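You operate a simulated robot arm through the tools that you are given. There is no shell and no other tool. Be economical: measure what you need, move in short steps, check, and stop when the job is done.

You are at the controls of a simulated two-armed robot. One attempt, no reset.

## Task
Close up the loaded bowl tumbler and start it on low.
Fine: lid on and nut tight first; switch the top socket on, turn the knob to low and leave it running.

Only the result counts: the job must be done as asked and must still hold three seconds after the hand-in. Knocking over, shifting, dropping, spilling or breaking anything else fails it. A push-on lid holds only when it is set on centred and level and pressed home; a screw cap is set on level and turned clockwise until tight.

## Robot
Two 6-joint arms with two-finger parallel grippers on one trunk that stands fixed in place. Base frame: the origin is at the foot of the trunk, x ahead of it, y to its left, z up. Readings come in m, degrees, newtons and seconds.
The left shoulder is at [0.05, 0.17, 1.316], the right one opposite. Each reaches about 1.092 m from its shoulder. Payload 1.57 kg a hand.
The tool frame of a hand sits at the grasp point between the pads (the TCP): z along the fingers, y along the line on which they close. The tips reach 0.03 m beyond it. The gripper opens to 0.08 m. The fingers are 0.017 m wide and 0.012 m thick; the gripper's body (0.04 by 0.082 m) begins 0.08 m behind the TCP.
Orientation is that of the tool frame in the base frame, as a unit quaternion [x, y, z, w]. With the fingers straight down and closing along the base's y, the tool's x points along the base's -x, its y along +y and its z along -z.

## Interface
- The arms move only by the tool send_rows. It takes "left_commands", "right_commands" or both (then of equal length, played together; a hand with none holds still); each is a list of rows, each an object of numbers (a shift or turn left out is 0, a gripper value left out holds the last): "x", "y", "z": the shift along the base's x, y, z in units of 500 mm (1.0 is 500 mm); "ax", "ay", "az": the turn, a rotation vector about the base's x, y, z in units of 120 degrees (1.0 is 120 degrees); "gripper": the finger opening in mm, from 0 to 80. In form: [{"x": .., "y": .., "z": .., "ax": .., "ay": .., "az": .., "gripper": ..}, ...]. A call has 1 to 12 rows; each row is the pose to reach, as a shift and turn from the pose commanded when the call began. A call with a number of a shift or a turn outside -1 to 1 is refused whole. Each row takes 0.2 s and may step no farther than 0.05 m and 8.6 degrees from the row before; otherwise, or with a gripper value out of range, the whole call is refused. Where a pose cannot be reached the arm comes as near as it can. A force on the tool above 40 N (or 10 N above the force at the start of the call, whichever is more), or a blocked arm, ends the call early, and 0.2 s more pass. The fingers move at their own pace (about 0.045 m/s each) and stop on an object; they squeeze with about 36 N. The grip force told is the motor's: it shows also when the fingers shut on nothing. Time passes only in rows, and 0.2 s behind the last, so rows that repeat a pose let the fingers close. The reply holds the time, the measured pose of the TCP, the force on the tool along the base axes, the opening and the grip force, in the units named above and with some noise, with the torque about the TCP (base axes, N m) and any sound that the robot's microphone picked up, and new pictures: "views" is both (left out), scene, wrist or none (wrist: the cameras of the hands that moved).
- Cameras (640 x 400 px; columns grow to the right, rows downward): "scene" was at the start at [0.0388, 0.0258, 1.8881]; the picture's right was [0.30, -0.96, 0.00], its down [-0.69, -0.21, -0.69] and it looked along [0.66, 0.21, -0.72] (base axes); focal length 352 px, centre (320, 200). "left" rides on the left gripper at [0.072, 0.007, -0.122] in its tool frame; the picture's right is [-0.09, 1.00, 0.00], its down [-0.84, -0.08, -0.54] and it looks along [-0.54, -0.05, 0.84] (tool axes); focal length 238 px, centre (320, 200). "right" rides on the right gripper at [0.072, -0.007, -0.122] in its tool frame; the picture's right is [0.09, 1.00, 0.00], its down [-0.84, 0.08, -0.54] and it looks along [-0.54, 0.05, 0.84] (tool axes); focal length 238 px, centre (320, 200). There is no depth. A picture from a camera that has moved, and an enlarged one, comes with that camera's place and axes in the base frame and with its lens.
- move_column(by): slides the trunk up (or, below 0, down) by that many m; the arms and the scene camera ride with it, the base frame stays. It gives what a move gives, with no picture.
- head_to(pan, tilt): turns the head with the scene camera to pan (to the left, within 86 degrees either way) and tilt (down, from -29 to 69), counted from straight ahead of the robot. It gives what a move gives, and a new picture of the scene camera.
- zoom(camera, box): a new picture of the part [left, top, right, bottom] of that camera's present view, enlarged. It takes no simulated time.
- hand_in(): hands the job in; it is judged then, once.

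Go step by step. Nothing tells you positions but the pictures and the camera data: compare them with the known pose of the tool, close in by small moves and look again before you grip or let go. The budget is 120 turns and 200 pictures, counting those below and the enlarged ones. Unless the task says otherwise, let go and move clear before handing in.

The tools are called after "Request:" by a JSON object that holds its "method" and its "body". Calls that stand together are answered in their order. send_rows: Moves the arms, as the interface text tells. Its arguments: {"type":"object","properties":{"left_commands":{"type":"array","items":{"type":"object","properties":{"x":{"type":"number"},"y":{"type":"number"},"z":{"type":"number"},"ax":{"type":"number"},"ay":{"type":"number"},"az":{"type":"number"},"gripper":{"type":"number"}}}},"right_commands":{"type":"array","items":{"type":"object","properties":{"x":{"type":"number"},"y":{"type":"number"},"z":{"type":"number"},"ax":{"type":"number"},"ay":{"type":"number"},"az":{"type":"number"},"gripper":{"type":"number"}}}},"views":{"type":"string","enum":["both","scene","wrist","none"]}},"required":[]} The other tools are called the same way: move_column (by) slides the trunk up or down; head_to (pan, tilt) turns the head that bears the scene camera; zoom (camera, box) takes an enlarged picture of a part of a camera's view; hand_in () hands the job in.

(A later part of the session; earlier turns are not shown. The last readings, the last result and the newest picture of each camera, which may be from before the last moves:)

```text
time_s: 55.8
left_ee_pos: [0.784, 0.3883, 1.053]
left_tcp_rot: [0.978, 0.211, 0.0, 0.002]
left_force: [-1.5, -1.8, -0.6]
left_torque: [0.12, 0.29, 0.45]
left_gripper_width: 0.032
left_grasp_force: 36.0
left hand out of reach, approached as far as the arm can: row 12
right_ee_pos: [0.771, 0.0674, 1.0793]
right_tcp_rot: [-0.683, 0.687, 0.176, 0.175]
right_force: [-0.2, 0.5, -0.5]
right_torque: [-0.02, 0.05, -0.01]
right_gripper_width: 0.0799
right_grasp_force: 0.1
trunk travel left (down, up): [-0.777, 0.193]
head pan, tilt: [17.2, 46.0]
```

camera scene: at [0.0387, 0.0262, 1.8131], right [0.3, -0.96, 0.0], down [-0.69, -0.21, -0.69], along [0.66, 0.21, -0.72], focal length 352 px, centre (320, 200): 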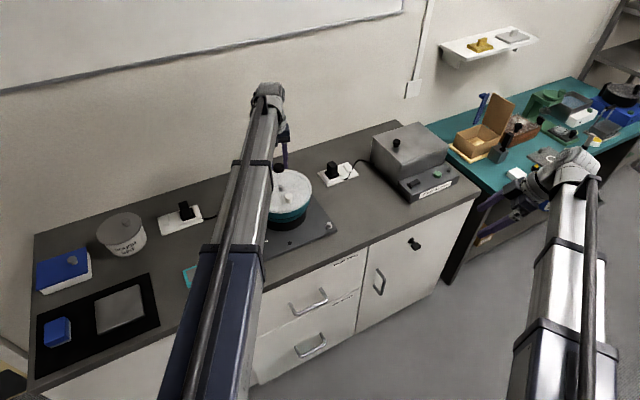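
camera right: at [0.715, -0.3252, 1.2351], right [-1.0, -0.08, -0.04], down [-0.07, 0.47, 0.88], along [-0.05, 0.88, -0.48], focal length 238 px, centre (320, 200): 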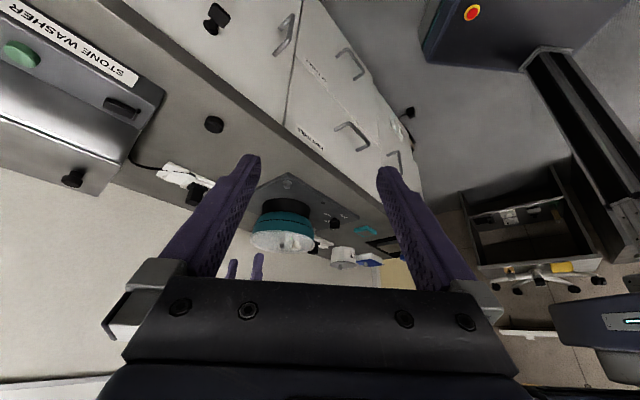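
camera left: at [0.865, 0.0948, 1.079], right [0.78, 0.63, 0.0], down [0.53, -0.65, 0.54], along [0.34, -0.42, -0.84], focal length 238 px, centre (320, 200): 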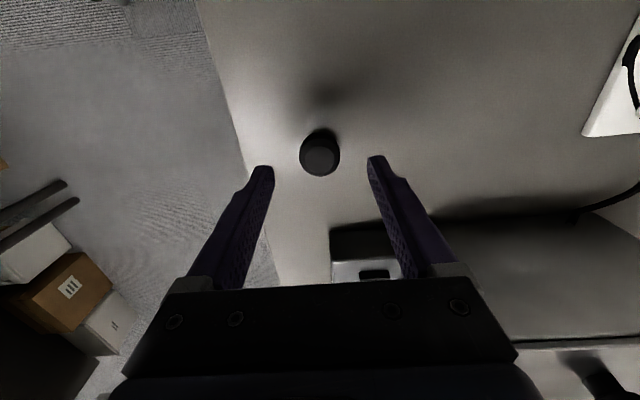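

Request:
{"method": "zoom", "body": {"camera": "right", "box": [265, 210, 345, 260]}}

Request:
{"method": "zoom", "body": {"camera": "scene", "box": [250, 140, 330, 190]}}

```text
8.00 times, centred on (305, 235) of right
camera zoom: at [0.7757, -0.0549, 1.1515], right [-1.0, -0.08, -0.04], down [-0.07, 0.47, 0.88], along [-0.05, 0.88, -0.48], focal length 1907 px, centre (440, -80)
```

zoom: 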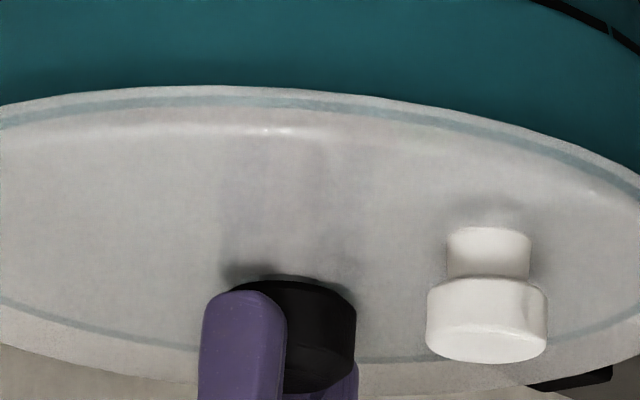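

```text
8.00 times, centred on (290, 165) of scene
camera zoom: at [0.0387, 0.0255, 1.7341], right [0.3, -0.96, 0.0], down [-0.69, -0.21, -0.69], along [0.66, 0.21, -0.72], focal length 2812 px, centre (560, 480)
```

zoom: 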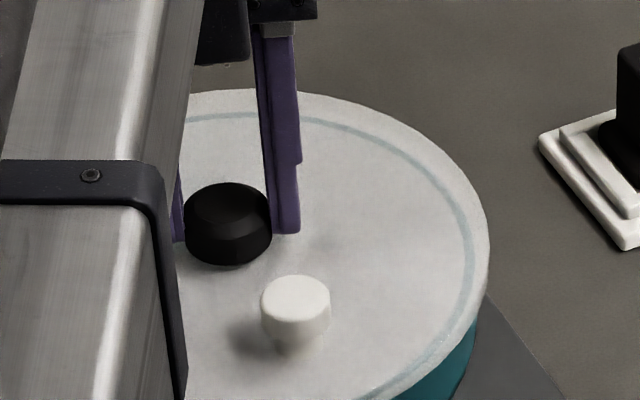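

I reached the wrist's limit after about 180°, with resistive torque now 0.45 N·m. I'll release, turn back counter-clockwise, and regrip to check for tightness.

Request:
{"method": "send_rows", "body": {"left_commands": [{"gripper": 42}, {"gripper": 42}, {"az": 0.07}, {"az": 0.14}, {"az": 0.21}, {"az": 0.28}, {"az": 0.35}, {"az": 0.42}, {"az": 0.49}, {"az": 0.56}, {"az": 0.63}, {"az": 0.7}], "views": "none"}}

Request:
{"method": "zoom", "body": {"camera": "right", "box": [265, 210, 345, 260]}}

Request:
{"method": "zoom", "body": {"camera": "left", "box": [220, 110, 420, 235]}}

```text
time_s: 58.4
left_ee_pos: [0.7849, 0.3882, 1.0526]
left_tcp_rot: [0.584, 0.812, 0.0, 0.002]
left_force: [-1.2, -0.2, 0.0]
left_torque: [0.02, -0.01, -0.04]
left_gripper_width: 0.042
left_grasp_force: 0.0
right_ee_pos: [0.7715, 0.067, 1.0796]
right_tcp_rot: [-0.683, 0.687, 0.177, 0.176]
right_force: [0.2, 0.2, 0.4]
right_torque: [-0.01, 0.0, -0.02]
right_gripper_width: 0.0799
right_grasp_force: 0.0
trunk travel left (down, up): [-0.777, 0.193]
head pan, tilt: [17.2, 46.0]
```

```text
8.00 times, centred on (305, 235) of right
camera zoom: at [0.7758, -0.0547, 1.1515], right [-1.0, -0.08, -0.04], down [-0.07, 0.47, 0.88], along [-0.05, 0.88, -0.48], focal length 1907 px, centre (440, -80)
```

zoom: 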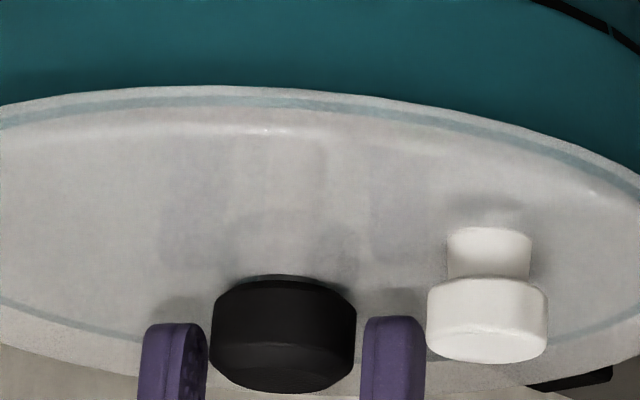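

```text
3.20 times, centred on (320, 172) of left
camera zoom: at [0.769, 0.4588, 1.1749], right [0.97, 0.23, 0.0], down [0.19, -0.82, 0.54], along [0.13, -0.53, -0.84], focal length 763 px, centre (320, 288)
```

zoom: 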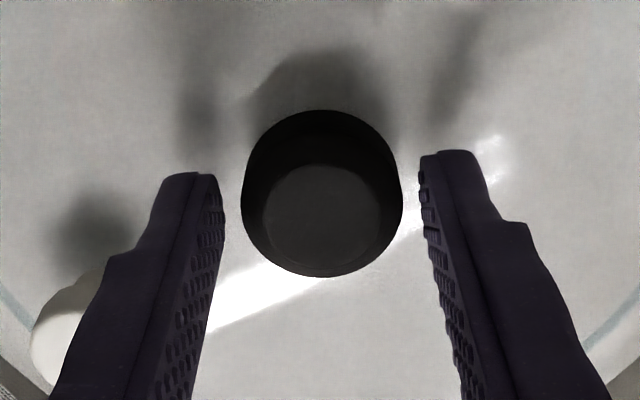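

Request:
{"method": "send_rows", "body": {"left_commands": [{"az": 0.07}, {"az": 0.14}, {"az": 0.21}, {"az": 0.28}, {"az": 0.35}, {"az": 0.42}, {"az": 0.49}, {"az": 0.56}, {"az": 0.63}, {"az": 0.7}, {"az": 0.77}, {"az": 0.84}], "views": "none"}}

Request:
{"method": "send_rows", "body": {"left_commands": [{"az": 0.07}, {"az": 0.14}, {"az": 0.21}, {"az": 0.28}, {"az": 0.35}, {"az": 0.42}, {"az": 0.42, "gripper": 28}, {"az": 0.42, "gripper": 28}, {"az": 0.42, "gripper": 28}], "views": "none"}}

Request:
{"method": "zoom", "body": {"camera": "right", "box": [265, 210, 345, 260]}}

```text
time_s: 61.0
left_ee_pos: [0.7839, 0.3885, 1.0521]
left_tcp_rot: [-0.255, 0.967, 0.001, 0.001]
left_force: [-0.3, -0.3, 0.0]
left_torque: [0.01, 0.01, 0.01]
left_gripper_width: 0.0419
left_grasp_force: 0.1
right_ee_pos: [0.7708, 0.0674, 1.0782]
right_tcp_rot: [-0.683, 0.687, 0.176, 0.176]
right_force: [-0.4, 0.7, 0.8]
right_torque: [0.03, -0.03, 0.01]
right_gripper_width: 0.0802
right_grasp_force: 0.1
trunk travel left (down, up): [-0.777, 0.193]
head pan, tilt: [17.2, 46.0]
```

```text
time_s: 63.0
left_ee_pos: [0.7846, 0.3901, 1.0523]
left_tcp_rot: [-0.64, 0.768, 0.0, 0.001]
left_force: [6.3, 0.4, 0.1]
left_torque: [0.0, -0.16, -0.03]
left_gripper_width: 0.0315
left_grasp_force: 34.6
right_ee_pos: [0.7711, 0.0675, 1.0788]
right_tcp_rot: [-0.684, 0.686, 0.177, 0.175]
right_force: [-0.6, 0.4, 0.7]
right_torque: [0.0, -0.02, -0.02]
right_gripper_width: 0.0799
right_grasp_force: 0.1
trunk travel left (down, up): [-0.777, 0.193]
head pan, tilt: [17.2, 46.0]
```

```text
8.00 times, centred on (305, 235) of right
camera zoom: at [0.7762, -0.0548, 1.1512], right [-1.0, -0.08, -0.04], down [-0.07, 0.47, 0.88], along [-0.05, 0.88, -0.48], focal length 1907 px, centre (440, -80)
```

zoom: 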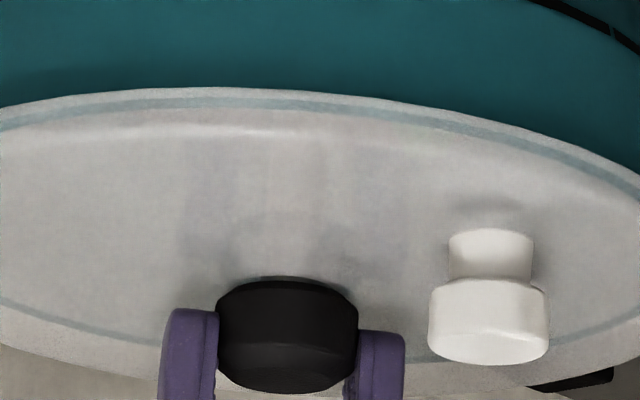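

Regripped with a wide clockwise range available. Turning clockwise again while watching the torque.

Request:
{"method": "send_rows", "body": {"left_commands": [{"az": -0.07}, {"az": -0.14}, {"az": -0.21}, {"az": -0.28}, {"az": -0.35}, {"az": -0.42}], "views": "none"}}

Request:
{"method": "send_rows", "body": {"left_commands": [{"az": -0.07}, {"az": -0.14}, {"az": -0.21}, {"az": -0.28}, {"az": -0.35}, {"az": -0.42}, {"az": -0.49}, {"az": -0.56}, {"az": -0.63}], "views": "none"}}

Request:
{"method": "zoom", "body": {"camera": "right", "box": [265, 210, 345, 260]}}

```text
time_s: 64.4
left_ee_pos: [0.7838, 0.3882, 1.0515]
left_tcp_rot: [-0.251, 0.968, 0.001, 0.0]
left_force: [3.4, -2.0, 0.0]
left_torque: [-0.22, -0.39, 0.75]
left_gripper_width: 0.032
left_grasp_force: 35.7
right_ee_pos: [0.7698, 0.0672, 1.0791]
right_tcp_rot: [-0.684, 0.686, 0.177, 0.175]
right_force: [-0.2, -0.2, 0.3]
right_torque: [0.02, 0.0, -0.02]
right_gripper_width: 0.0803
right_grasp_force: 0.2
trunk travel left (down, up): [-0.777, 0.193]
head pan, tilt: [17.2, 46.0]
```

```text
time_s: 66.4
left_ee_pos: [0.7844, 0.3895, 1.0528]
left_tcp_rot: [0.394, 0.919, 0.001, 0.0]
left_force: [-1.0, -2.0, 0.2]
left_torque: [-0.02, 0.01, 0.99]
left_gripper_width: 0.0317
left_grasp_force: 35.5
right_ee_pos: [0.7707, 0.0669, 1.0792]
right_tcp_rot: [-0.683, 0.686, 0.176, 0.176]
right_force: [0.4, -0.3, 0.2]
right_torque: [0.02, -0.01, 0.02]
right_gripper_width: 0.0802
right_grasp_force: 0.1
trunk travel left (down, up): [-0.777, 0.193]
head pan, tilt: [17.2, 46.0]
```

```text
8.00 times, centred on (305, 235) of right
camera zoom: at [0.7758, -0.0548, 1.1515], right [-1.0, -0.08, -0.04], down [-0.07, 0.47, 0.88], along [-0.05, 0.88, -0.48], focal length 1907 px, centre (440, -80)
```

zoom: 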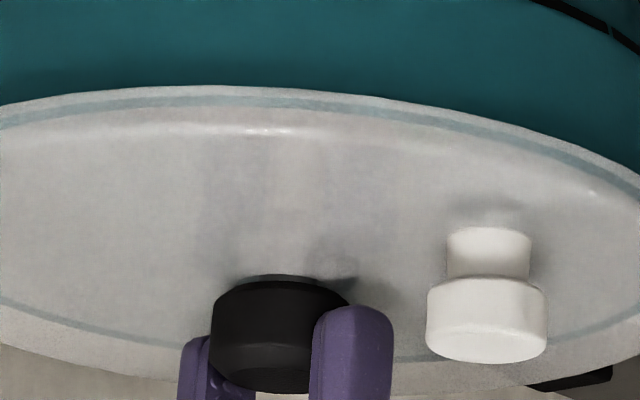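

Resisting torque has risen to about 1 N·m, which is close to the friction limit of the grip. One more stretch to confirm that it plateaus.

Request:
{"method": "send_rows", "body": {"left_commands": [{"az": -0.07}, {"az": -0.14}, {"az": -0.21}, {"az": -0.28}, {"az": -0.35}, {"az": -0.42}, {"az": -0.49}, {"az": -0.56}], "views": "none"}}

Request:
{"method": "zoom", "body": {"camera": "right", "box": [265, 210, 345, 260]}}

Request:
{"method": "zoom", "body": {"camera": "left", "box": [220, 110, 420, 235]}}

```text
time_s: 68.2
left_ee_pos: [0.7861, 0.3886, 1.0523]
left_tcp_rot: [0.838, 0.546, 0.0, 0.001]
left_force: [5.2, 1.1, 0.0]
left_torque: [-0.1, 0.15, 0.91]
left_gripper_width: 0.0321
left_grasp_force: 36.0
right_ee_pos: [0.7714, 0.0671, 1.0788]
right_tcp_rot: [-0.684, 0.686, 0.177, 0.174]
right_force: [0.6, 0.3, 0.1]
right_torque: [0.01, 0.02, 0.01]
right_gripper_width: 0.08
right_grasp_force: 0.1
trunk travel left (down, up): [-0.777, 0.193]
head pan, tilt: [17.2, 46.0]
```

```text
8.00 times, centred on (305, 235) of right
camera zoom: at [0.7763, -0.0548, 1.1511], right [-1.0, -0.08, -0.04], down [-0.07, 0.47, 0.88], along [-0.05, 0.88, -0.48], focal length 1907 px, centre (440, -80)
```

zoom: 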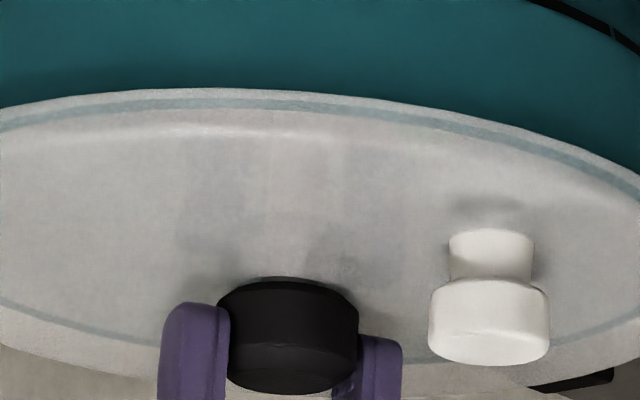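

```text
3.20 times, centred on (320, 172) of left
camera zoom: at [0.8212, 0.4521, 1.1745], right [0.87, -0.48, 0.0], down [-0.41, -0.73, 0.54], along [-0.26, -0.48, -0.84], focal length 763 px, centre (320, 288)
```

zoom: 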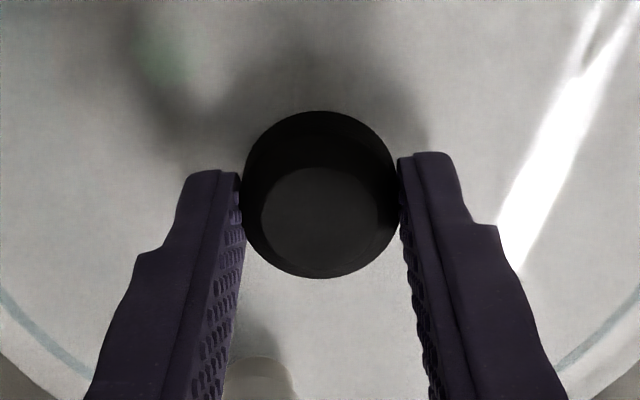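

Torque has plateaued at about 0.9–1.0 N·m with no further descent and the nut flush on the lid, so it's tight. Releasing and rising clear.

Request:
{"method": "send_rows", "body": {"left_commands": [{"gripper": 44}, {"gripper": 44}, {"gripper": 44}], "views": "none"}}

Request:
{"method": "move_column", "body": {"by": 0.1}}

Request:
{"method": "zoom", "body": {"camera": "right", "box": [235, 150, 395, 250]}}

```text
time_s: 69.0
left_ee_pos: [0.7835, 0.3899, 1.0521]
left_tcp_rot: [0.837, 0.547, -0.001, 0.0]
left_force: [-0.3, -0.7, -0.1]
left_torque: [-0.02, 0.0, -0.01]
left_gripper_width: 0.044
left_grasp_force: 0.0
right_ee_pos: [0.7699, 0.0681, 1.0797]
right_tcp_rot: [-0.683, 0.687, 0.176, 0.176]
right_force: [-1.0, 0.2, -0.1]
right_torque: [-0.06, -0.03, 0.0]
right_gripper_width: 0.0799
right_grasp_force: 0.1
trunk travel left (down, up): [-0.777, 0.193]
head pan, tilt: [17.2, 46.0]
```

```text
time_s: 70.3
left_ee_pos: [0.7848, 0.3896, 1.1517]
left_tcp_rot: [0.837, 0.548, 0.0, 0.001]
left_force: [0.1, 0.5, 0.0]
left_torque: [-0.06, 0.0, 0.03]
left_gripper_width: 0.0441
left_grasp_force: 0.0
right_ee_pos: [0.7707, 0.0681, 1.1794]
right_tcp_rot: [-0.683, 0.686, 0.176, 0.176]
right_force: [-0.1, 0.3, 0.0]
right_torque: [0.0, -0.02, -0.04]
right_gripper_width: 0.0802
right_grasp_force: 0.1
trunk travel left (down, up): [-0.877, 0.093]
head pan, tilt: [17.2, 46.0]
```

```text
4.00 times, centred on (315, 200) of right
camera zoom: at [0.7759, -0.0547, 1.2513], right [-1.0, -0.08, -0.04], down [-0.07, 0.47, 0.88], along [-0.05, 0.88, -0.48], focal length 953 px, centre (340, 200)
```

zoom: 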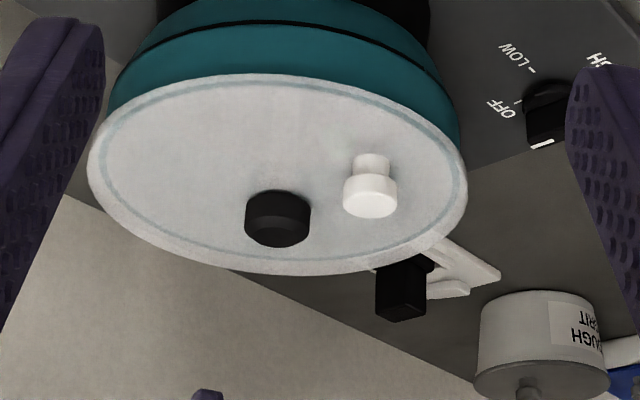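

The lid is clamped flush. Now I'll move the left hand over to look at the tumbler's socket and switch.

Request:
{"method": "send_rows", "body": {"left_commands": [{"x": -0.04, "y": 0.052, "az": 0.07}, {"x": -0.08, "y": 0.104, "az": 0.14}, {"x": -0.12, "y": 0.156, "az": 0.21}, {"x": -0.16, "y": 0.208, "az": 0.28}, {"x": -0.2, "y": 0.26, "az": 0.35}, {"x": -0.24, "y": 0.312, "az": 0.42}, {"x": -0.28, "y": 0.364, "az": 0.49}, {"x": -0.32, "y": 0.416, "az": 0.56}, {"x": -0.36, "y": 0.468, "az": 0.63}, {"x": -0.4, "y": 0.52, "az": 0.7}, {"x": -0.44, "y": 0.572, "az": 0.77}, {"x": -0.47, "y": 0.62, "az": 0.84}], "views": "both"}}

```text
time_s: 72.9
left_ee_pos: [0.5491, 0.702, 1.1511]
left_tcp_rot: [0.111, 0.994, -0.001, 0.001]
left_force: [0.5, -0.5, 0.4]
left_torque: [-0.01, 0.0, -0.01]
left_gripper_width: 0.044
left_grasp_force: 0.1
right_ee_pos: [0.7707, 0.0676, 1.1795]
right_tcp_rot: [-0.684, 0.686, 0.176, 0.175]
right_force: [-0.5, 0.6, 0.0]
right_torque: [0.03, -0.02, 0.02]
right_gripper_width: 0.0801
right_grasp_force: 0.0
trunk travel left (down, up): [-0.877, 0.093]
head pan, tilt: [17.2, 46.0]
camera scene: at [0.0385, 0.0263, 1.8341], right [0.3, -0.96, 0.0], down [-0.69, -0.21, -0.69], along [0.66, 0.2, -0.72], focal length 352 px, centre (320, 200)
camera left: at [0.4805, 0.7239, 1.2748], right [0.31, 0.95, 0.0], down [0.8, -0.26, 0.54], along [0.52, -0.17, -0.84], focal length 238 px, centre (320, 200)
```

scene: 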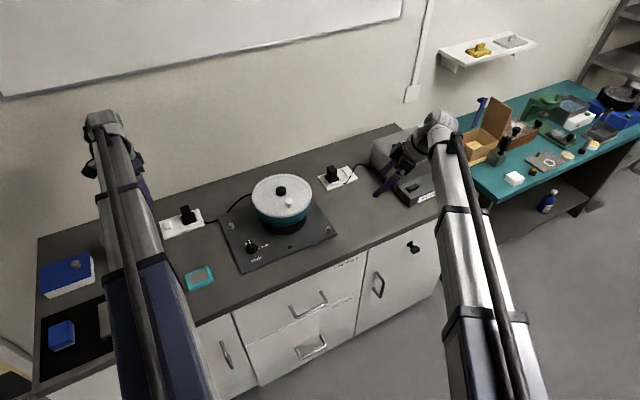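
left: 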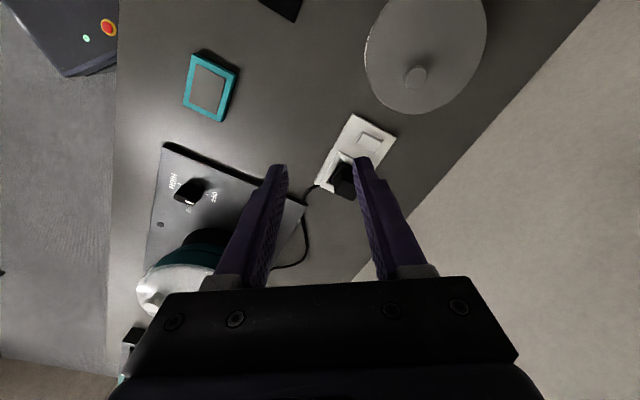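

Request:
{"method": "zoom", "body": {"camera": "left", "box": [300, 100, 420, 210]}}

Request:
{"method": "zoom", "body": {"camera": "scene", "box": [150, 190, 230, 245]}}

Request:
{"method": "zoom", "body": {"camera": "scene", "box": [305, 150, 375, 200]}}

```text
3.64 times, centred on (360, 155) of left
camera zoom: at [0.4805, 0.7239, 1.2748], right [0.31, 0.95, 0.0], down [0.8, -0.26, 0.54], along [0.52, -0.17, -0.84], focal length 867 px, centre (174, 364)
```

zoom: 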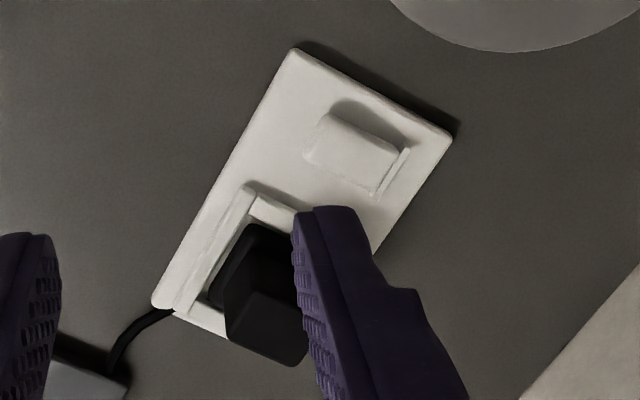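

```text
7.27 times, centred on (190, 218) of scene
camera zoom: at [0.0385, 0.0263, 1.8341], right [0.3, -0.96, 0.0], down [-0.69, -0.21, -0.69], along [0.66, 0.2, -0.72], focal length 2556 px, centre (1266, 73)
```

zoom: 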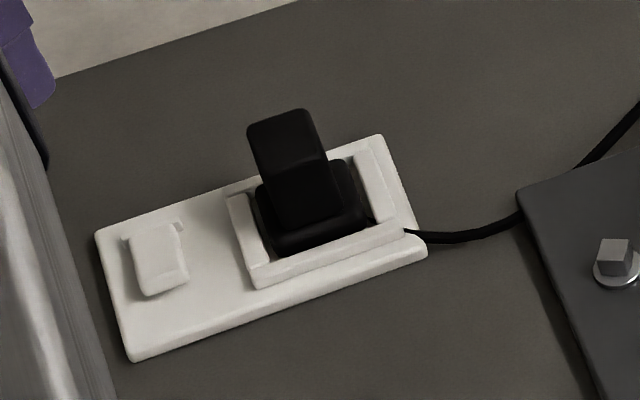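

```text
8.00 times, centred on (340, 175) of scene
camera zoom: at [0.0385, 0.0263, 1.8341], right [0.3, -0.96, 0.0], down [-0.69, -0.21, -0.69], along [0.66, 0.2, -0.72], focal length 2812 px, centre (160, 400)
```

zoom: 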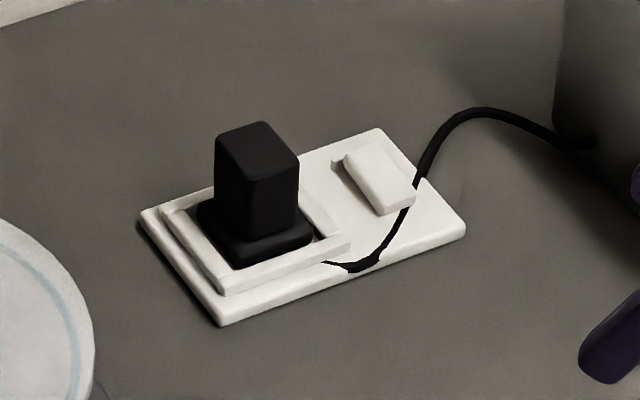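

The tumbler's socket rocker has its near-robot end raised (off), so I'll press that end, near (0.62, 0.749). I'll retreat the right hand, turn the left hand, close it and move above for a closer look.

Request:
{"method": "send_rows", "body": {"right_commands": [{"x": -0.02, "y": -0.09}, {"x": -0.04, "y": -0.18}, {"x": -0.06, "y": -0.27}, {"x": -0.08, "y": -0.36}, {"x": -0.1, "y": -0.45}, {"x": -0.12, "y": -0.54}, {"x": -0.12, "y": -0.54}, {"x": -0.12, "y": -0.54}], "left_commands": [{"x": 0.02, "y": 0.01, "az": 0.06, "gripper": 0}, {"x": 0.04, "y": 0.02, "az": 0.12}, {"x": 0.06, "y": 0.03, "az": 0.18}, {"x": 0.08, "y": 0.05, "az": 0.24}, {"x": 0.1, "y": 0.06, "az": 0.3}, {"x": 0.12, "y": 0.07, "az": 0.36}, {"x": 0.13, "y": 0.08, "az": 0.42}, {"x": 0.142, "y": 0.092, "az": 0.48}], "views": "none"}}

Request:
{"method": "move_column", "body": {"by": -0.12}}

Request:
{"method": "send_rows", "body": {"left_commands": [{"x": 0}], "views": "both"}}

```text
time_s: 74.7
left_ee_pos: [0.6213, 0.745, 1.1523]
left_tcp_rot: [-0.382, 0.924, 0.001, 0.0]
left_force: [-0.7, 0.2, -0.5]
left_torque: [0.02, -0.02, 0.01]
left_gripper_width: 0.0
left_grasp_force: 21.5
right_ee_pos: [0.7068, -0.2063, 1.1802]
right_tcp_rot: [-0.683, 0.686, 0.176, 0.176]
right_force: [-0.5, 1.1, -0.5]
right_torque: [-0.01, 0.0, 0.02]
right_gripper_width: 0.0801
right_grasp_force: 0.1
right hand out of reach, approached as far as the arm can: row 3, 4, 5
trunk travel left (down, up): [-0.877, 0.093]
head pan, tilt: [17.2, 46.0]
```

```text
time_s: 76.2
left_ee_pos: [0.6198, 0.7462, 1.0325]
left_tcp_rot: [-0.381, 0.925, 0.001, 0.001]
left_force: [-0.6, -1.4, -0.2]
left_torque: [-0.01, 0.0, -0.03]
left_gripper_width: 0.0001
left_grasp_force: 21.8
right_ee_pos: [0.7075, -0.2057, 1.0602]
right_tcp_rot: [-0.683, 0.687, 0.176, 0.176]
right_force: [-0.2, 0.2, -0.1]
right_torque: [0.01, 0.0, 0.02]
right_gripper_width: 0.08
right_grasp_force: 0.2
trunk travel left (down, up): [-0.757, 0.213]
head pan, tilt: [17.2, 46.0]
```

```text
time_s: 76.6
left_ee_pos: [0.6202, 0.745, 1.0326]
left_tcp_rot: [-0.38, 0.925, 0.001, 0.001]
left_force: [-0.2, -0.6, -0.1]
left_torque: [-0.01, -0.05, 0.02]
left_gripper_width: 0.0
left_grasp_force: 21.2
right_ee_pos: [0.7081, -0.207, 1.0602]
right_tcp_rot: [-0.683, 0.687, 0.176, 0.176]
right_force: [0.4, -0.9, -0.1]
right_torque: [0.01, -0.02, 0.01]
right_gripper_width: 0.0799
right_grasp_force: 0.1
trunk travel left (down, up): [-0.757, 0.213]
head pan, tilt: [17.2, 46.0]
camera scene: at [0.0387, 0.0258, 1.7141], right [0.3, -0.96, 0.0], down [-0.69, -0.21, -0.69], along [0.66, 0.21, -0.72], focal length 352 px, centre (320, 200)
camera left: at [0.5657, 0.6987, 1.155], right [-0.64, 0.77, 0.0], down [0.65, 0.53, 0.54], along [0.42, 0.35, -0.84], focal length 238 px, centre (320, 200)
```

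scene: 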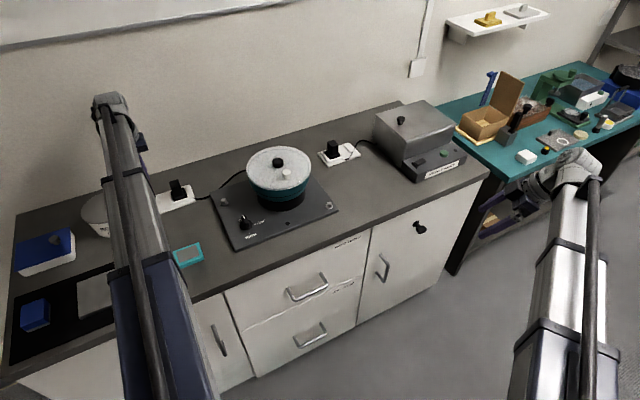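
left: 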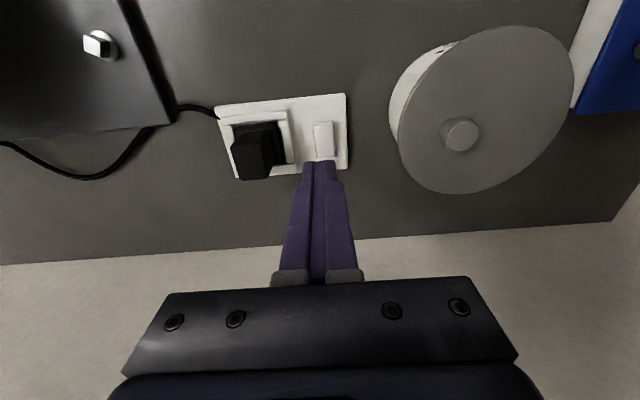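

Request:
{"method": "zoom", "body": {"camera": "left", "box": [220, 80, 420, 205]}}

```text
3.20 times, centred on (320, 142) of left
camera zoom: at [0.5657, 0.6987, 1.155], right [-0.64, 0.77, 0.0], down [0.65, 0.53, 0.54], along [0.42, 0.35, -0.84], focal length 763 px, centre (320, 384)
```

zoom: 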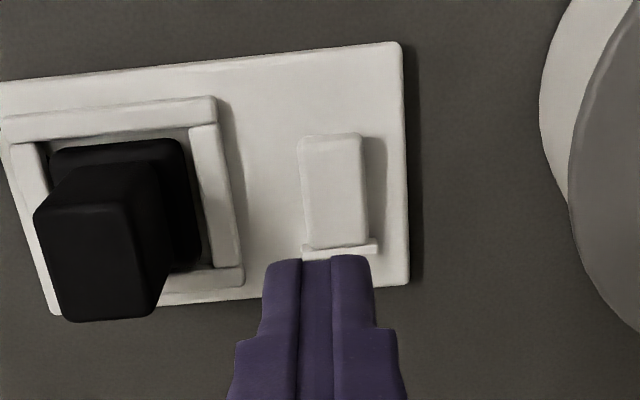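

The rocker's near end is at about (0.619, 0.750). Small shift, then lower in stages and press.

Request:
{"method": "send_rows", "body": {"left_commands": [{"x": -0.003, "y": 0.008}, {"x": -0.003, "y": 0.008}], "views": "none"}}

Request:
{"method": "move_column", "body": {"by": -0.085}}

Request:
{"method": "zoom", "body": {"camera": "left", "box": [220, 80, 420, 205]}}

```text
time_s: 77.2
left_ee_pos: [0.6191, 0.7491, 1.0326]
left_tcp_rot: [-0.381, 0.925, 0.001, 0.0]
left_force: [-0.5, 0.0, -0.3]
left_torque: [0.03, -0.02, -0.03]
left_gripper_width: 0.0002
left_grasp_force: 21.3
right_ee_pos: [0.7078, -0.2065, 1.0601]
right_tcp_rot: [-0.684, 0.686, 0.176, 0.175]
right_force: [0.3, 0.3, 0.1]
right_torque: [-0.03, 0.02, 0.01]
right_gripper_width: 0.0801
right_grasp_force: 0.1
trunk travel left (down, up): [-0.757, 0.213]
head pan, tilt: [17.2, 46.0]
```

```text
time_s: 78.4
left_ee_pos: [0.6193, 0.7498, 0.9475]
left_tcp_rot: [-0.38, 0.925, 0.001, 0.0]
left_force: [0.0, -0.2, 0.1]
left_torque: [-0.02, 0.0, 0.01]
left_gripper_width: 0.0
left_grasp_force: 21.2
right_ee_pos: [0.7071, -0.2057, 0.9746]
right_tcp_rot: [-0.683, 0.687, 0.177, 0.177]
right_force: [0.2, -0.6, 0.6]
right_torque: [-0.02, -0.01, 0.01]
right_gripper_width: 0.0802
right_grasp_force: 0.2
trunk travel left (down, up): [-0.672, 0.298]
head pan, tilt: [17.2, 46.0]
```

```text
3.20 times, centred on (320, 142) of left
camera zoom: at [0.5645, 0.7029, 1.0701], right [-0.64, 0.77, 0.0], down [0.65, 0.53, 0.54], along [0.42, 0.35, -0.84], focal length 763 px, centre (320, 384)
```

zoom: 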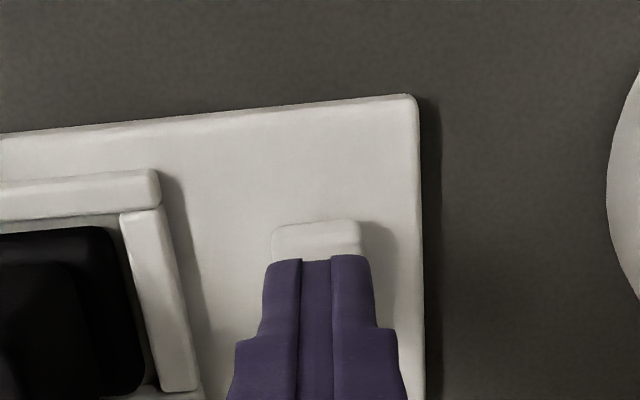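

I need to be about 5 mm closer to the rocker's near end, then press.

Request:
{"method": "send_rows", "body": {"left_commands": [{"x": -0.008, "y": -0.007}, {"x": -0.008, "y": -0.007}], "views": "none"}}

Request:
{"method": "move_column", "body": {"by": -0.01}}

Request:
{"method": "zoom", "body": {"camera": "left", "box": [220, 80, 420, 205]}}

```text
time_s: 79.0
left_ee_pos: [0.6156, 0.7472, 0.9479]
left_tcp_rot: [-0.381, 0.924, 0.001, 0.0]
left_force: [0.7, -0.4, 0.2]
left_torque: [-0.02, 0.0, 0.02]
left_gripper_width: 0.0
left_grasp_force: 21.2
right_ee_pos: [0.7072, -0.2071, 0.9734]
right_tcp_rot: [-0.683, 0.687, 0.175, 0.177]
right_force: [0.0, -0.7, 0.2]
right_torque: [0.01, -0.02, 0.0]
right_gripper_width: 0.0799
right_grasp_force: 0.1
trunk travel left (down, up): [-0.672, 0.298]
head pan, tilt: [17.2, 46.0]
```

```text
time_s: 79.6
left_ee_pos: [0.6157, 0.746, 0.9368]
left_tcp_rot: [-0.382, 0.924, 0.002, 0.001]
left_force: [0.0, -0.5, -0.4]
left_torque: [-0.03, -0.02, 0.0]
left_gripper_width: 0.0003
left_grasp_force: 21.5
right_ee_pos: [0.7074, -0.2066, 0.9644]
right_tcp_rot: [-0.683, 0.687, 0.176, 0.176]
right_force: [-0.1, 0.2, 1.0]
right_torque: [0.0, 0.0, 0.0]
right_gripper_width: 0.0798
right_grasp_force: 0.0
trunk travel left (down, up): [-0.662, 0.308]
head pan, tilt: [17.2, 46.0]
```

```text
3.20 times, centred on (320, 142) of left
camera zoom: at [0.5606, 0.7, 1.06], right [-0.64, 0.77, 0.0], down [0.65, 0.53, 0.54], along [0.42, 0.35, -0.84], focal length 763 px, centre (320, 384)
```

zoom: 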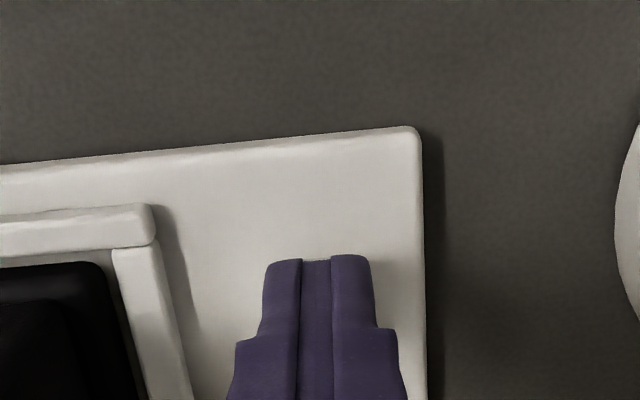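

Now covering the near end. Pressing down in small steps.

Request:
{"method": "move_column", "body": {"by": -0.006}}

Request:
{"method": "move_column", "body": {"by": -0.005}}

```text
time_s: 80.2
left_ee_pos: [0.6154, 0.7471, 0.9308]
left_tcp_rot: [-0.381, 0.924, 0.002, 0.001]
left_force: [0.7, -0.2, -0.1]
left_torque: [-0.04, 0.01, -0.01]
left_gripper_width: 0.0004
left_grasp_force: 20.7
right_ee_pos: [0.7079, -0.2062, 0.9586]
right_tcp_rot: [-0.684, 0.686, 0.175, 0.176]
right_force: [0.1, -0.7, 0.1]
right_torque: [-0.01, 0.01, 0.01]
right_gripper_width: 0.0798
right_grasp_force: 0.1
trunk travel left (down, up): [-0.656, 0.314]
head pan, tilt: [17.2, 46.0]
```

```text
time_s: 80.6
left_ee_pos: [0.6141, 0.7469, 0.9315]
left_tcp_rot: [-0.381, 0.925, 0.002, 0.005]
left_force: [-0.3, -1.5, 31.8]
left_torque: [0.11, -0.18, -0.02]
left_gripper_width: 0.0
left_grasp_force: 21.2
right_ee_pos: [0.7058, -0.2089, 0.9565]
right_tcp_rot: [-0.684, 0.686, 0.176, 0.177]
right_force: [1.0, -0.5, -1.1]
right_torque: [-0.03, -0.03, 0.02]
right_gripper_width: 0.0798
right_grasp_force: 0.0
trunk travel left (down, up): [-0.653, 0.317]
head pan, tilt: [17.2, 46.0]
stopped: the force on the tool passed its limit at 46 N (the readings are from after the stop); the commanded pose is now the measured one
```

Contact at over 40 N. I'll lift off and look at the rocker.

Request:
{"method": "move_column", "body": {"by": 0.07}}

Request:
{"method": "zoom", "body": {"camera": "left", "box": [220, 80, 420, 205]}}

Request:
{"method": "zoom", "body": {"camera": "scene", "box": [140, 140, 230, 200]}}

```text
time_s: 81.7
left_ee_pos: [0.6173, 0.7486, 0.9973]
left_tcp_rot: [-0.381, 0.925, 0.003, 0.003]
left_force: [-0.2, -0.2, 0.1]
left_torque: [0.03, 0.02, -0.03]
left_gripper_width: 0.0001
left_grasp_force: 21.3
right_ee_pos: [0.7078, -0.2069, 1.025]
right_tcp_rot: [-0.683, 0.687, 0.176, 0.176]
right_force: [-0.6, 0.3, -0.4]
right_torque: [0.01, 0.0, -0.01]
right_gripper_width: 0.08
right_grasp_force: 0.2
trunk travel left (down, up): [-0.723, 0.247]
head pan, tilt: [17.2, 46.0]
```

```text
3.20 times, centred on (320, 142) of left
camera zoom: at [0.5621, 0.7016, 1.1194], right [-0.64, 0.77, 0.0], down [0.65, 0.53, 0.55], along [0.42, 0.35, -0.84], focal length 763 px, centre (320, 384)
```

zoom: 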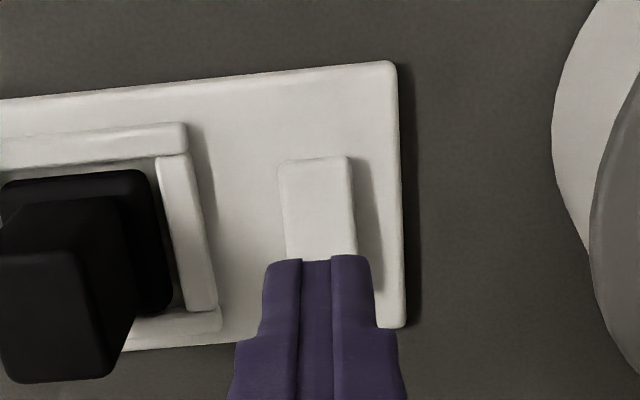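

```text
6.67 times, centred on (185, 170) of scene
camera zoom: at [0.0392, 0.026, 1.6792], right [0.3, -0.96, 0.0], down [-0.69, -0.21, -0.69], along [0.66, 0.21, -0.72], focal length 2344 px, centre (1220, 400)
```

zoom: 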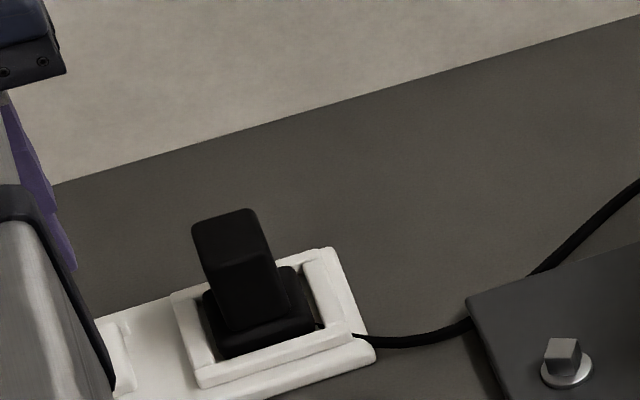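

Request:
{"method": "move_column", "body": {"by": 0.06}}

Request:
{"method": "zoom", "body": {"camera": "left", "box": [260, 90, 380, 165]}}

```text
time_s: 82.7
left_ee_pos: [0.6166, 0.7482, 1.056]
left_tcp_rot: [-0.381, 0.925, 0.002, 0.003]
left_force: [0.2, 0.9, -0.2]
left_torque: [0.0, 0.0, -0.02]
left_gripper_width: 0.0
left_grasp_force: 21.0
right_ee_pos: [0.7082, -0.206, 1.0842]
right_tcp_rot: [-0.683, 0.687, 0.176, 0.176]
right_force: [0.0, -0.1, -0.5]
right_torque: [-0.01, 0.02, -0.03]
right_gripper_width: 0.08
right_grasp_force: 0.0
trunk travel left (down, up): [-0.783, 0.187]
head pan, tilt: [17.2, 46.0]
```

```text
5.33 times, centred on (320, 128) of left
camera zoom: at [0.562, 0.7014, 1.1796], right [-0.64, 0.77, 0.0], down [0.65, 0.53, 0.55], along [0.42, 0.35, -0.84], focal length 1271 px, centre (320, 587)
```

zoom: 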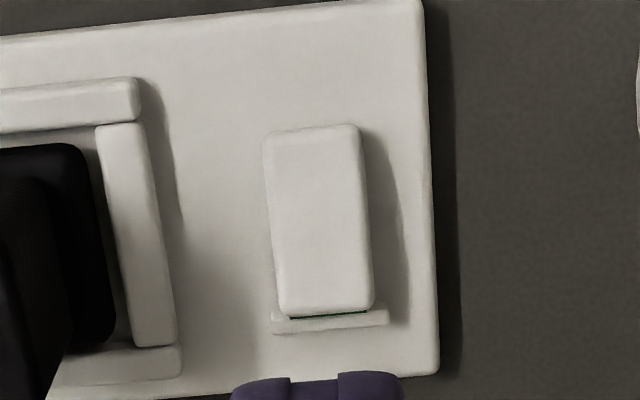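

Request:
{"method": "zoom", "body": {"camera": "left", "box": [300, 135, 345, 163]}}

Request:
{"method": "zoom", "body": {"camera": "scene", "box": [220, 170, 300, 230]}}

```text
14.22 times, centred on (322, 149) of left
camera zoom: at [0.562, 0.7014, 1.1796], right [-0.64, 0.77, 0.0], down [0.65, 0.53, 0.55], along [0.42, 0.35, -0.84], focal length 3390 px, centre (284, 925)
```

zoom: 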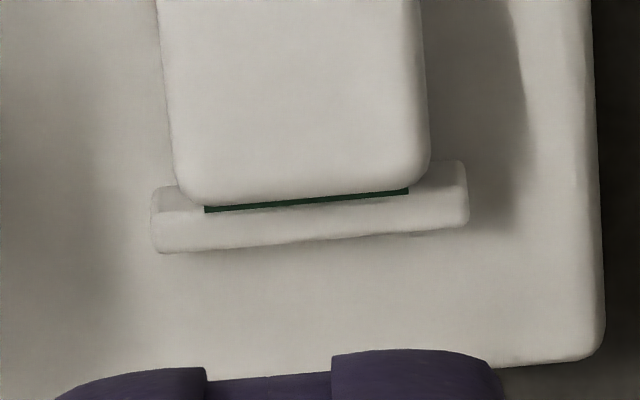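

```text
6.67 times, centred on (260, 200) of scene
camera zoom: at [0.039, 0.0258, 1.7392], right [0.3, -0.96, 0.0], down [-0.69, -0.21, -0.69], along [0.66, 0.21, -0.72], focal length 2344 px, centre (720, 200)
```

zoom: 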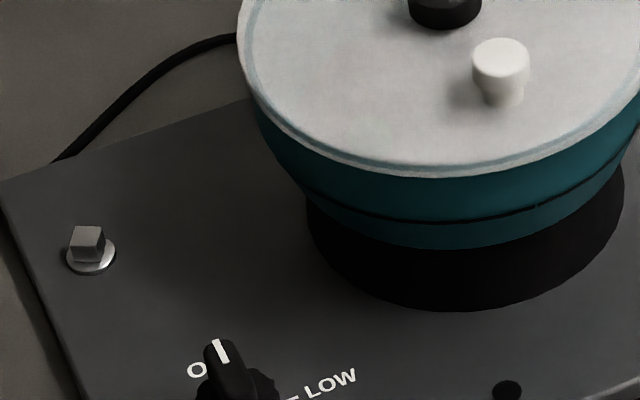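

The green strip showing under the rocker indicates the socket is on. Next I'll move the left hand over the control knob, near (0.615, 0.4375), for a close look.

Request:
{"method": "send_rows", "body": {"left_commands": [{"y": -0.07, "az": -0.045, "gripper": 60}, {"y": -0.14, "az": -0.09}, {"y": -0.21, "az": -0.135}, {"y": -0.28, "az": -0.18}, {"y": -0.35, "az": -0.225}, {"y": -0.42, "az": -0.27}, {"y": -0.49, "az": -0.315}, {"y": -0.56, "az": -0.36}, {"x": -0.01, "y": -0.62, "az": -0.375}], "views": "wrist"}}

Request:
{"method": "zoom", "body": {"camera": "left", "box": [240, 60, 400, 160]}}

```text
time_s: 84.7
left_ee_pos: [0.6142, 0.4388, 1.0585]
left_tcp_rot: [0.002, 1.0, 0.001, 0.003]
left_force: [-0.4, 0.2, 0.3]
left_torque: [0.02, 0.02, 0.0]
left_gripper_width: 0.06
left_grasp_force: 0.0
right_ee_pos: [0.7057, -0.2069, 1.0858]
right_tcp_rot: [-0.683, 0.687, 0.176, 0.177]
right_force: [0.5, -0.8, 0.8]
right_torque: [0.04, -0.02, -0.01]
right_gripper_width: 0.0801
right_grasp_force: 0.1
trunk travel left (down, up): [-0.783, 0.187]
head pan, tilt: [17.2, 46.0]
camera left: at [0.5424, 0.4448, 1.18], right [0.1, 1.0, 0.0], down [0.83, -0.08, 0.55], along [0.55, -0.05, -0.84], focal length 238 px, centre (320, 200)
```

left: 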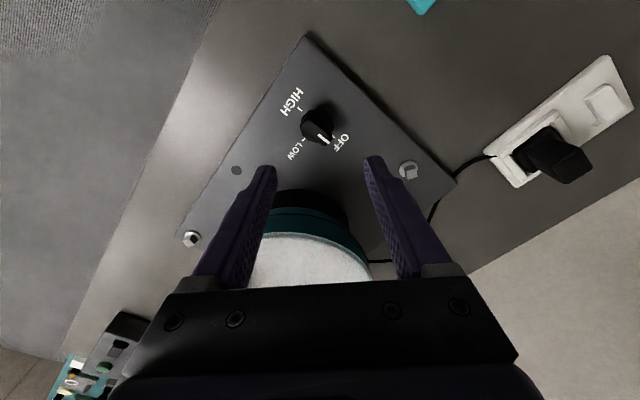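

```text
4.00 times, centred on (320, 110) of left
camera zoom: at [0.5424, 0.4448, 1.18], right [0.1, 1.0, 0.0], down [0.83, -0.08, 0.55], along [0.55, -0.05, -0.84], focal length 953 px, centre (320, 560)
```

zoom: 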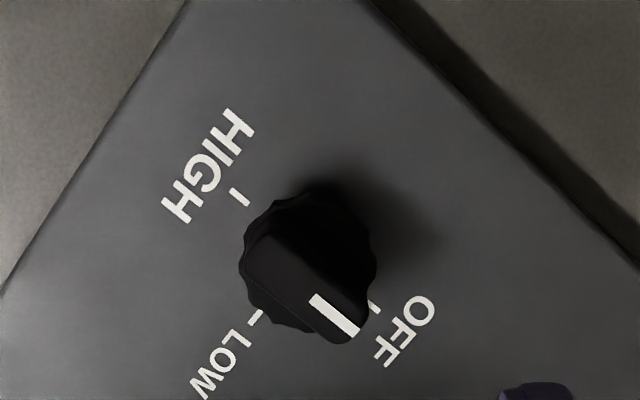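

The knob is at about (0.620, 0.435), pointer at OFF, and LOW is 90° clockwise from above. I'll rotate the hand +50° so the fingers straddle the pointer bar, and centre on it.

Request:
{"method": "send_rows", "body": {"left_commands": [{"x": 0.004, "y": -0.002, "az": 0.07, "gripper": 45}, {"x": 0.008, "y": -0.005, "az": 0.14}, {"x": 0.011, "y": -0.0076, "az": 0.21}, {"x": 0.011, "y": -0.0076, "az": 0.28}, {"x": 0.011, "y": -0.0076, "az": 0.35}, {"x": 0.011, "y": -0.0076, "az": 0.417}, {"x": 0.011, "y": -0.0076, "az": 0.417}], "views": "none"}}

Request:
{"method": "move_column", "body": {"by": -0.05}}

Request:
{"method": "zoom", "body": {"camera": "left", "box": [240, 80, 400, 180]}}

```text
time_s: 86.3
left_ee_pos: [0.6184, 0.4357, 1.058]
left_tcp_rot: [-0.422, 0.907, 0.002, 0.003]
left_force: [0.6, -0.3, 0.1]
left_torque: [0.01, 0.0, 0.0]
left_gripper_width: 0.0452
left_grasp_force: 0.2
right_ee_pos: [0.707, -0.2059, 1.0842]
right_tcp_rot: [-0.684, 0.686, 0.176, 0.175]
right_force: [0.2, 0.2, -0.1]
right_torque: [0.0, -0.01, 0.04]
right_gripper_width: 0.0798
right_grasp_force: 0.0
trunk travel left (down, up): [-0.783, 0.187]
head pan, tilt: [17.2, 46.0]
```

```text
time_s: 87.2
left_ee_pos: [0.6165, 0.4343, 1.0079]
left_tcp_rot: [-0.421, 0.907, 0.002, 0.003]
left_force: [0.1, 0.1, -0.6]
left_torque: [0.03, 0.01, -0.01]
left_gripper_width: 0.0448
left_grasp_force: 0.0
right_ee_pos: [0.7067, -0.2048, 1.0342]
right_tcp_rot: [-0.683, 0.687, 0.176, 0.175]
right_force: [0.4, -0.6, 0.2]
right_torque: [0.02, -0.02, 0.02]
right_gripper_width: 0.08
right_grasp_force: 0.0
trunk travel left (down, up): [-0.733, 0.237]
head pan, tilt: [17.2, 46.0]
```

```text
4.00 times, centred on (320, 130) of left
camera zoom: at [0.5665, 0.3828, 1.1298], right [-0.7, 0.71, 0.0], down [0.6, 0.59, 0.55], along [0.39, 0.39, -0.84], focal length 953 px, centre (320, 480)
```

zoom: 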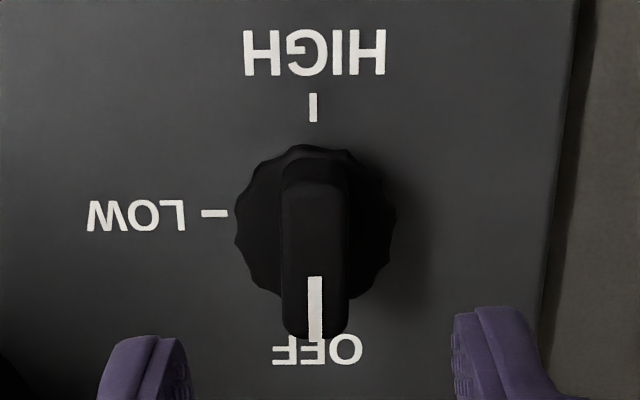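

Well aligned: the bar is square to the fingers and centred. Lowering in steps.

Request:
{"method": "move_column", "body": {"by": -0.05}}

Request:
{"method": "zoom", "body": {"camera": "left", "box": [240, 110, 400, 210]}}

Request:
{"method": "zoom", "body": {"camera": "scene", "box": [200, 130, 320, 210]}}

```text
time_s: 88.2
left_ee_pos: [0.617, 0.4337, 0.9581]
left_tcp_rot: [-0.421, 0.907, 0.001, 0.003]
left_force: [-0.5, -1.0, 0.0]
left_torque: [0.0, 0.03, 0.0]
left_gripper_width: 0.0451
left_grasp_force: 0.0
right_ee_pos: [0.7082, -0.2058, 0.9842]
right_tcp_rot: [-0.683, 0.686, 0.176, 0.176]
right_force: [0.8, 0.4, 0.1]
right_torque: [-0.01, 0.0, -0.02]
right_gripper_width: 0.0802
right_grasp_force: 0.1
trunk travel left (down, up): [-0.683, 0.287]
head pan, tilt: [17.2, 46.0]
```

```text
4.00 times, centred on (320, 160) of left
camera zoom: at [0.5664, 0.3828, 1.0798], right [-0.7, 0.71, 0.0], down [0.6, 0.59, 0.55], along [0.39, 0.39, -0.84], focal length 953 px, centre (320, 360)
```

zoom: 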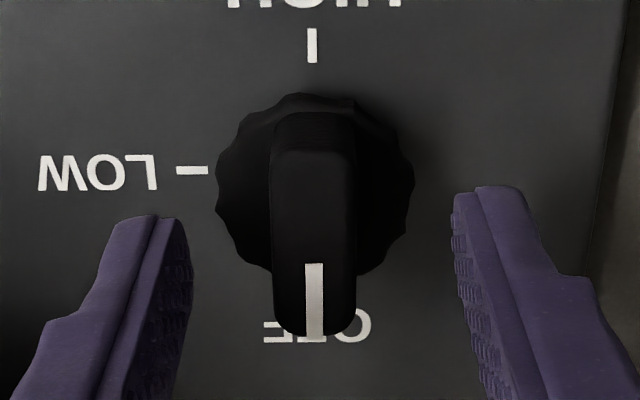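

```text
5.00 times, centred on (260, 170) of scene
camera zoom: at [0.0386, 0.0257, 1.6393], right [0.3, -0.96, 0.0], down [-0.69, -0.21, -0.7], along [0.66, 0.21, -0.72], focal length 1758 px, centre (620, 350)
```

zoom: 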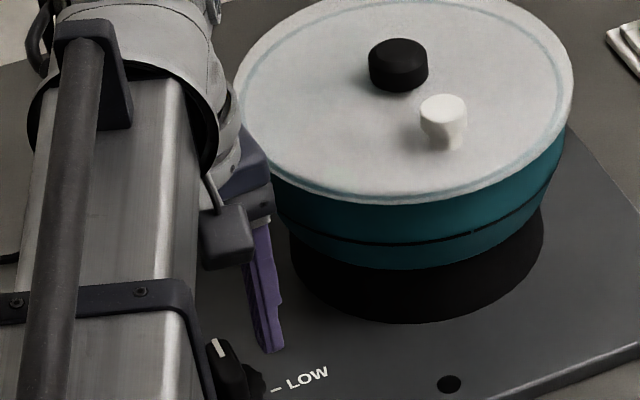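

Request:
{"method": "send_rows", "body": {"left_commands": [{"x": 0.002, "y": -0.002, "gripper": 36}, {"x": 0.002, "y": -0.002, "gripper": 36}], "views": "none"}}

Request:
{"method": "move_column", "body": {"by": -0.012}}

Request:
{"method": "zoom", "body": {"camera": "left", "box": [240, 110, 400, 210]}}

```text
time_s: 88.8
left_ee_pos: [0.6168, 0.4345, 0.9584]
left_tcp_rot: [-0.421, 0.907, 0.002, 0.003]
left_force: [0.9, -0.1, 0.7]
left_torque: [0.03, 0.0, 0.01]
left_gripper_width: 0.0359
left_grasp_force: 0.0
right_ee_pos: [0.7077, -0.206, 0.9842]
right_tcp_rot: [-0.683, 0.687, 0.176, 0.176]
right_force: [0.6, 0.4, 0.3]
right_torque: [0.0, -0.01, 0.01]
right_gripper_width: 0.0802
right_grasp_force: 0.1
trunk travel left (down, up): [-0.683, 0.287]
head pan, tilt: [17.2, 46.0]
```

```text
time_s: 89.4
left_ee_pos: [0.617, 0.4335, 0.9452]
left_tcp_rot: [-0.422, 0.907, 0.003, 0.003]
left_force: [0.4, -0.9, -0.5]
left_torque: [0.0, 0.03, -0.01]
left_gripper_width: 0.036
left_grasp_force: 0.1
right_ee_pos: [0.7081, -0.2057, 0.9734]
right_tcp_rot: [-0.683, 0.687, 0.176, 0.175]
right_force: [0.1, -0.5, 0.4]
right_torque: [0.04, -0.01, 0.01]
right_gripper_width: 0.0801
right_grasp_force: 0.1
trunk travel left (down, up): [-0.671, 0.299]
head pan, tilt: [17.2, 46.0]
```

```text
4.00 times, centred on (320, 160) of left
camera zoom: at [0.5671, 0.3822, 1.0678], right [-0.7, 0.71, 0.0], down [0.6, 0.59, 0.55], along [0.39, 0.39, -0.84], focal length 953 px, centre (320, 360)
```

zoom: 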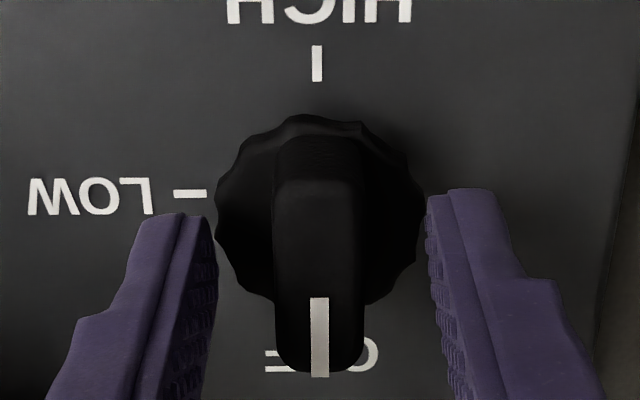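

Request:
{"method": "send_rows", "body": {"left_commands": [{"gripper": 25}, {"gripper": 14}, {"gripper": 10}, {"gripper": 10}], "views": "none"}}

Request:
{"method": "zoom", "body": {"camera": "left", "box": [240, 110, 400, 210]}}

```text
time_s: 90.4
left_ee_pos: [0.6179, 0.4344, 0.9457]
left_tcp_rot: [-0.42, 0.907, 0.002, 0.003]
left_force: [-0.2, -0.1, 1.2]
left_torque: [0.0, -0.09, -0.38]
left_gripper_width: 0.0161
left_grasp_force: 31.5
right_ee_pos: [0.7084, -0.2066, 0.9726]
right_tcp_rot: [-0.684, 0.686, 0.177, 0.175]
right_force: [0.2, 0.2, 0.0]
right_torque: [0.02, 0.0, 0.02]
right_gripper_width: 0.0802
right_grasp_force: 0.1
trunk travel left (down, up): [-0.671, 0.299]
head pan, tilt: [17.2, 46.0]
```

```text
4.00 times, centred on (320, 160) of left
camera zoom: at [0.5673, 0.3822, 1.0677], right [-0.7, 0.71, 0.0], down [0.6, 0.59, 0.55], along [0.39, 0.39, -0.84], focal length 953 px, centre (320, 360)
```

zoom: 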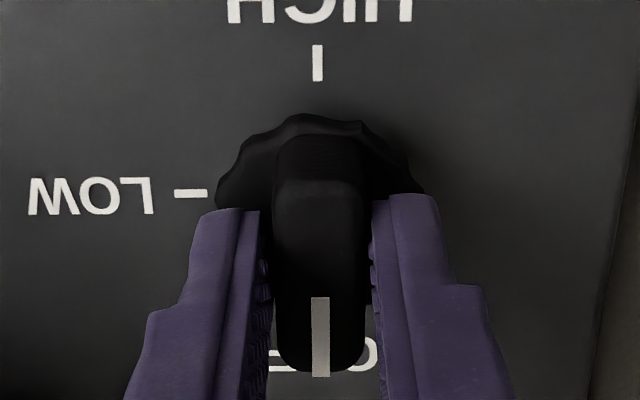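

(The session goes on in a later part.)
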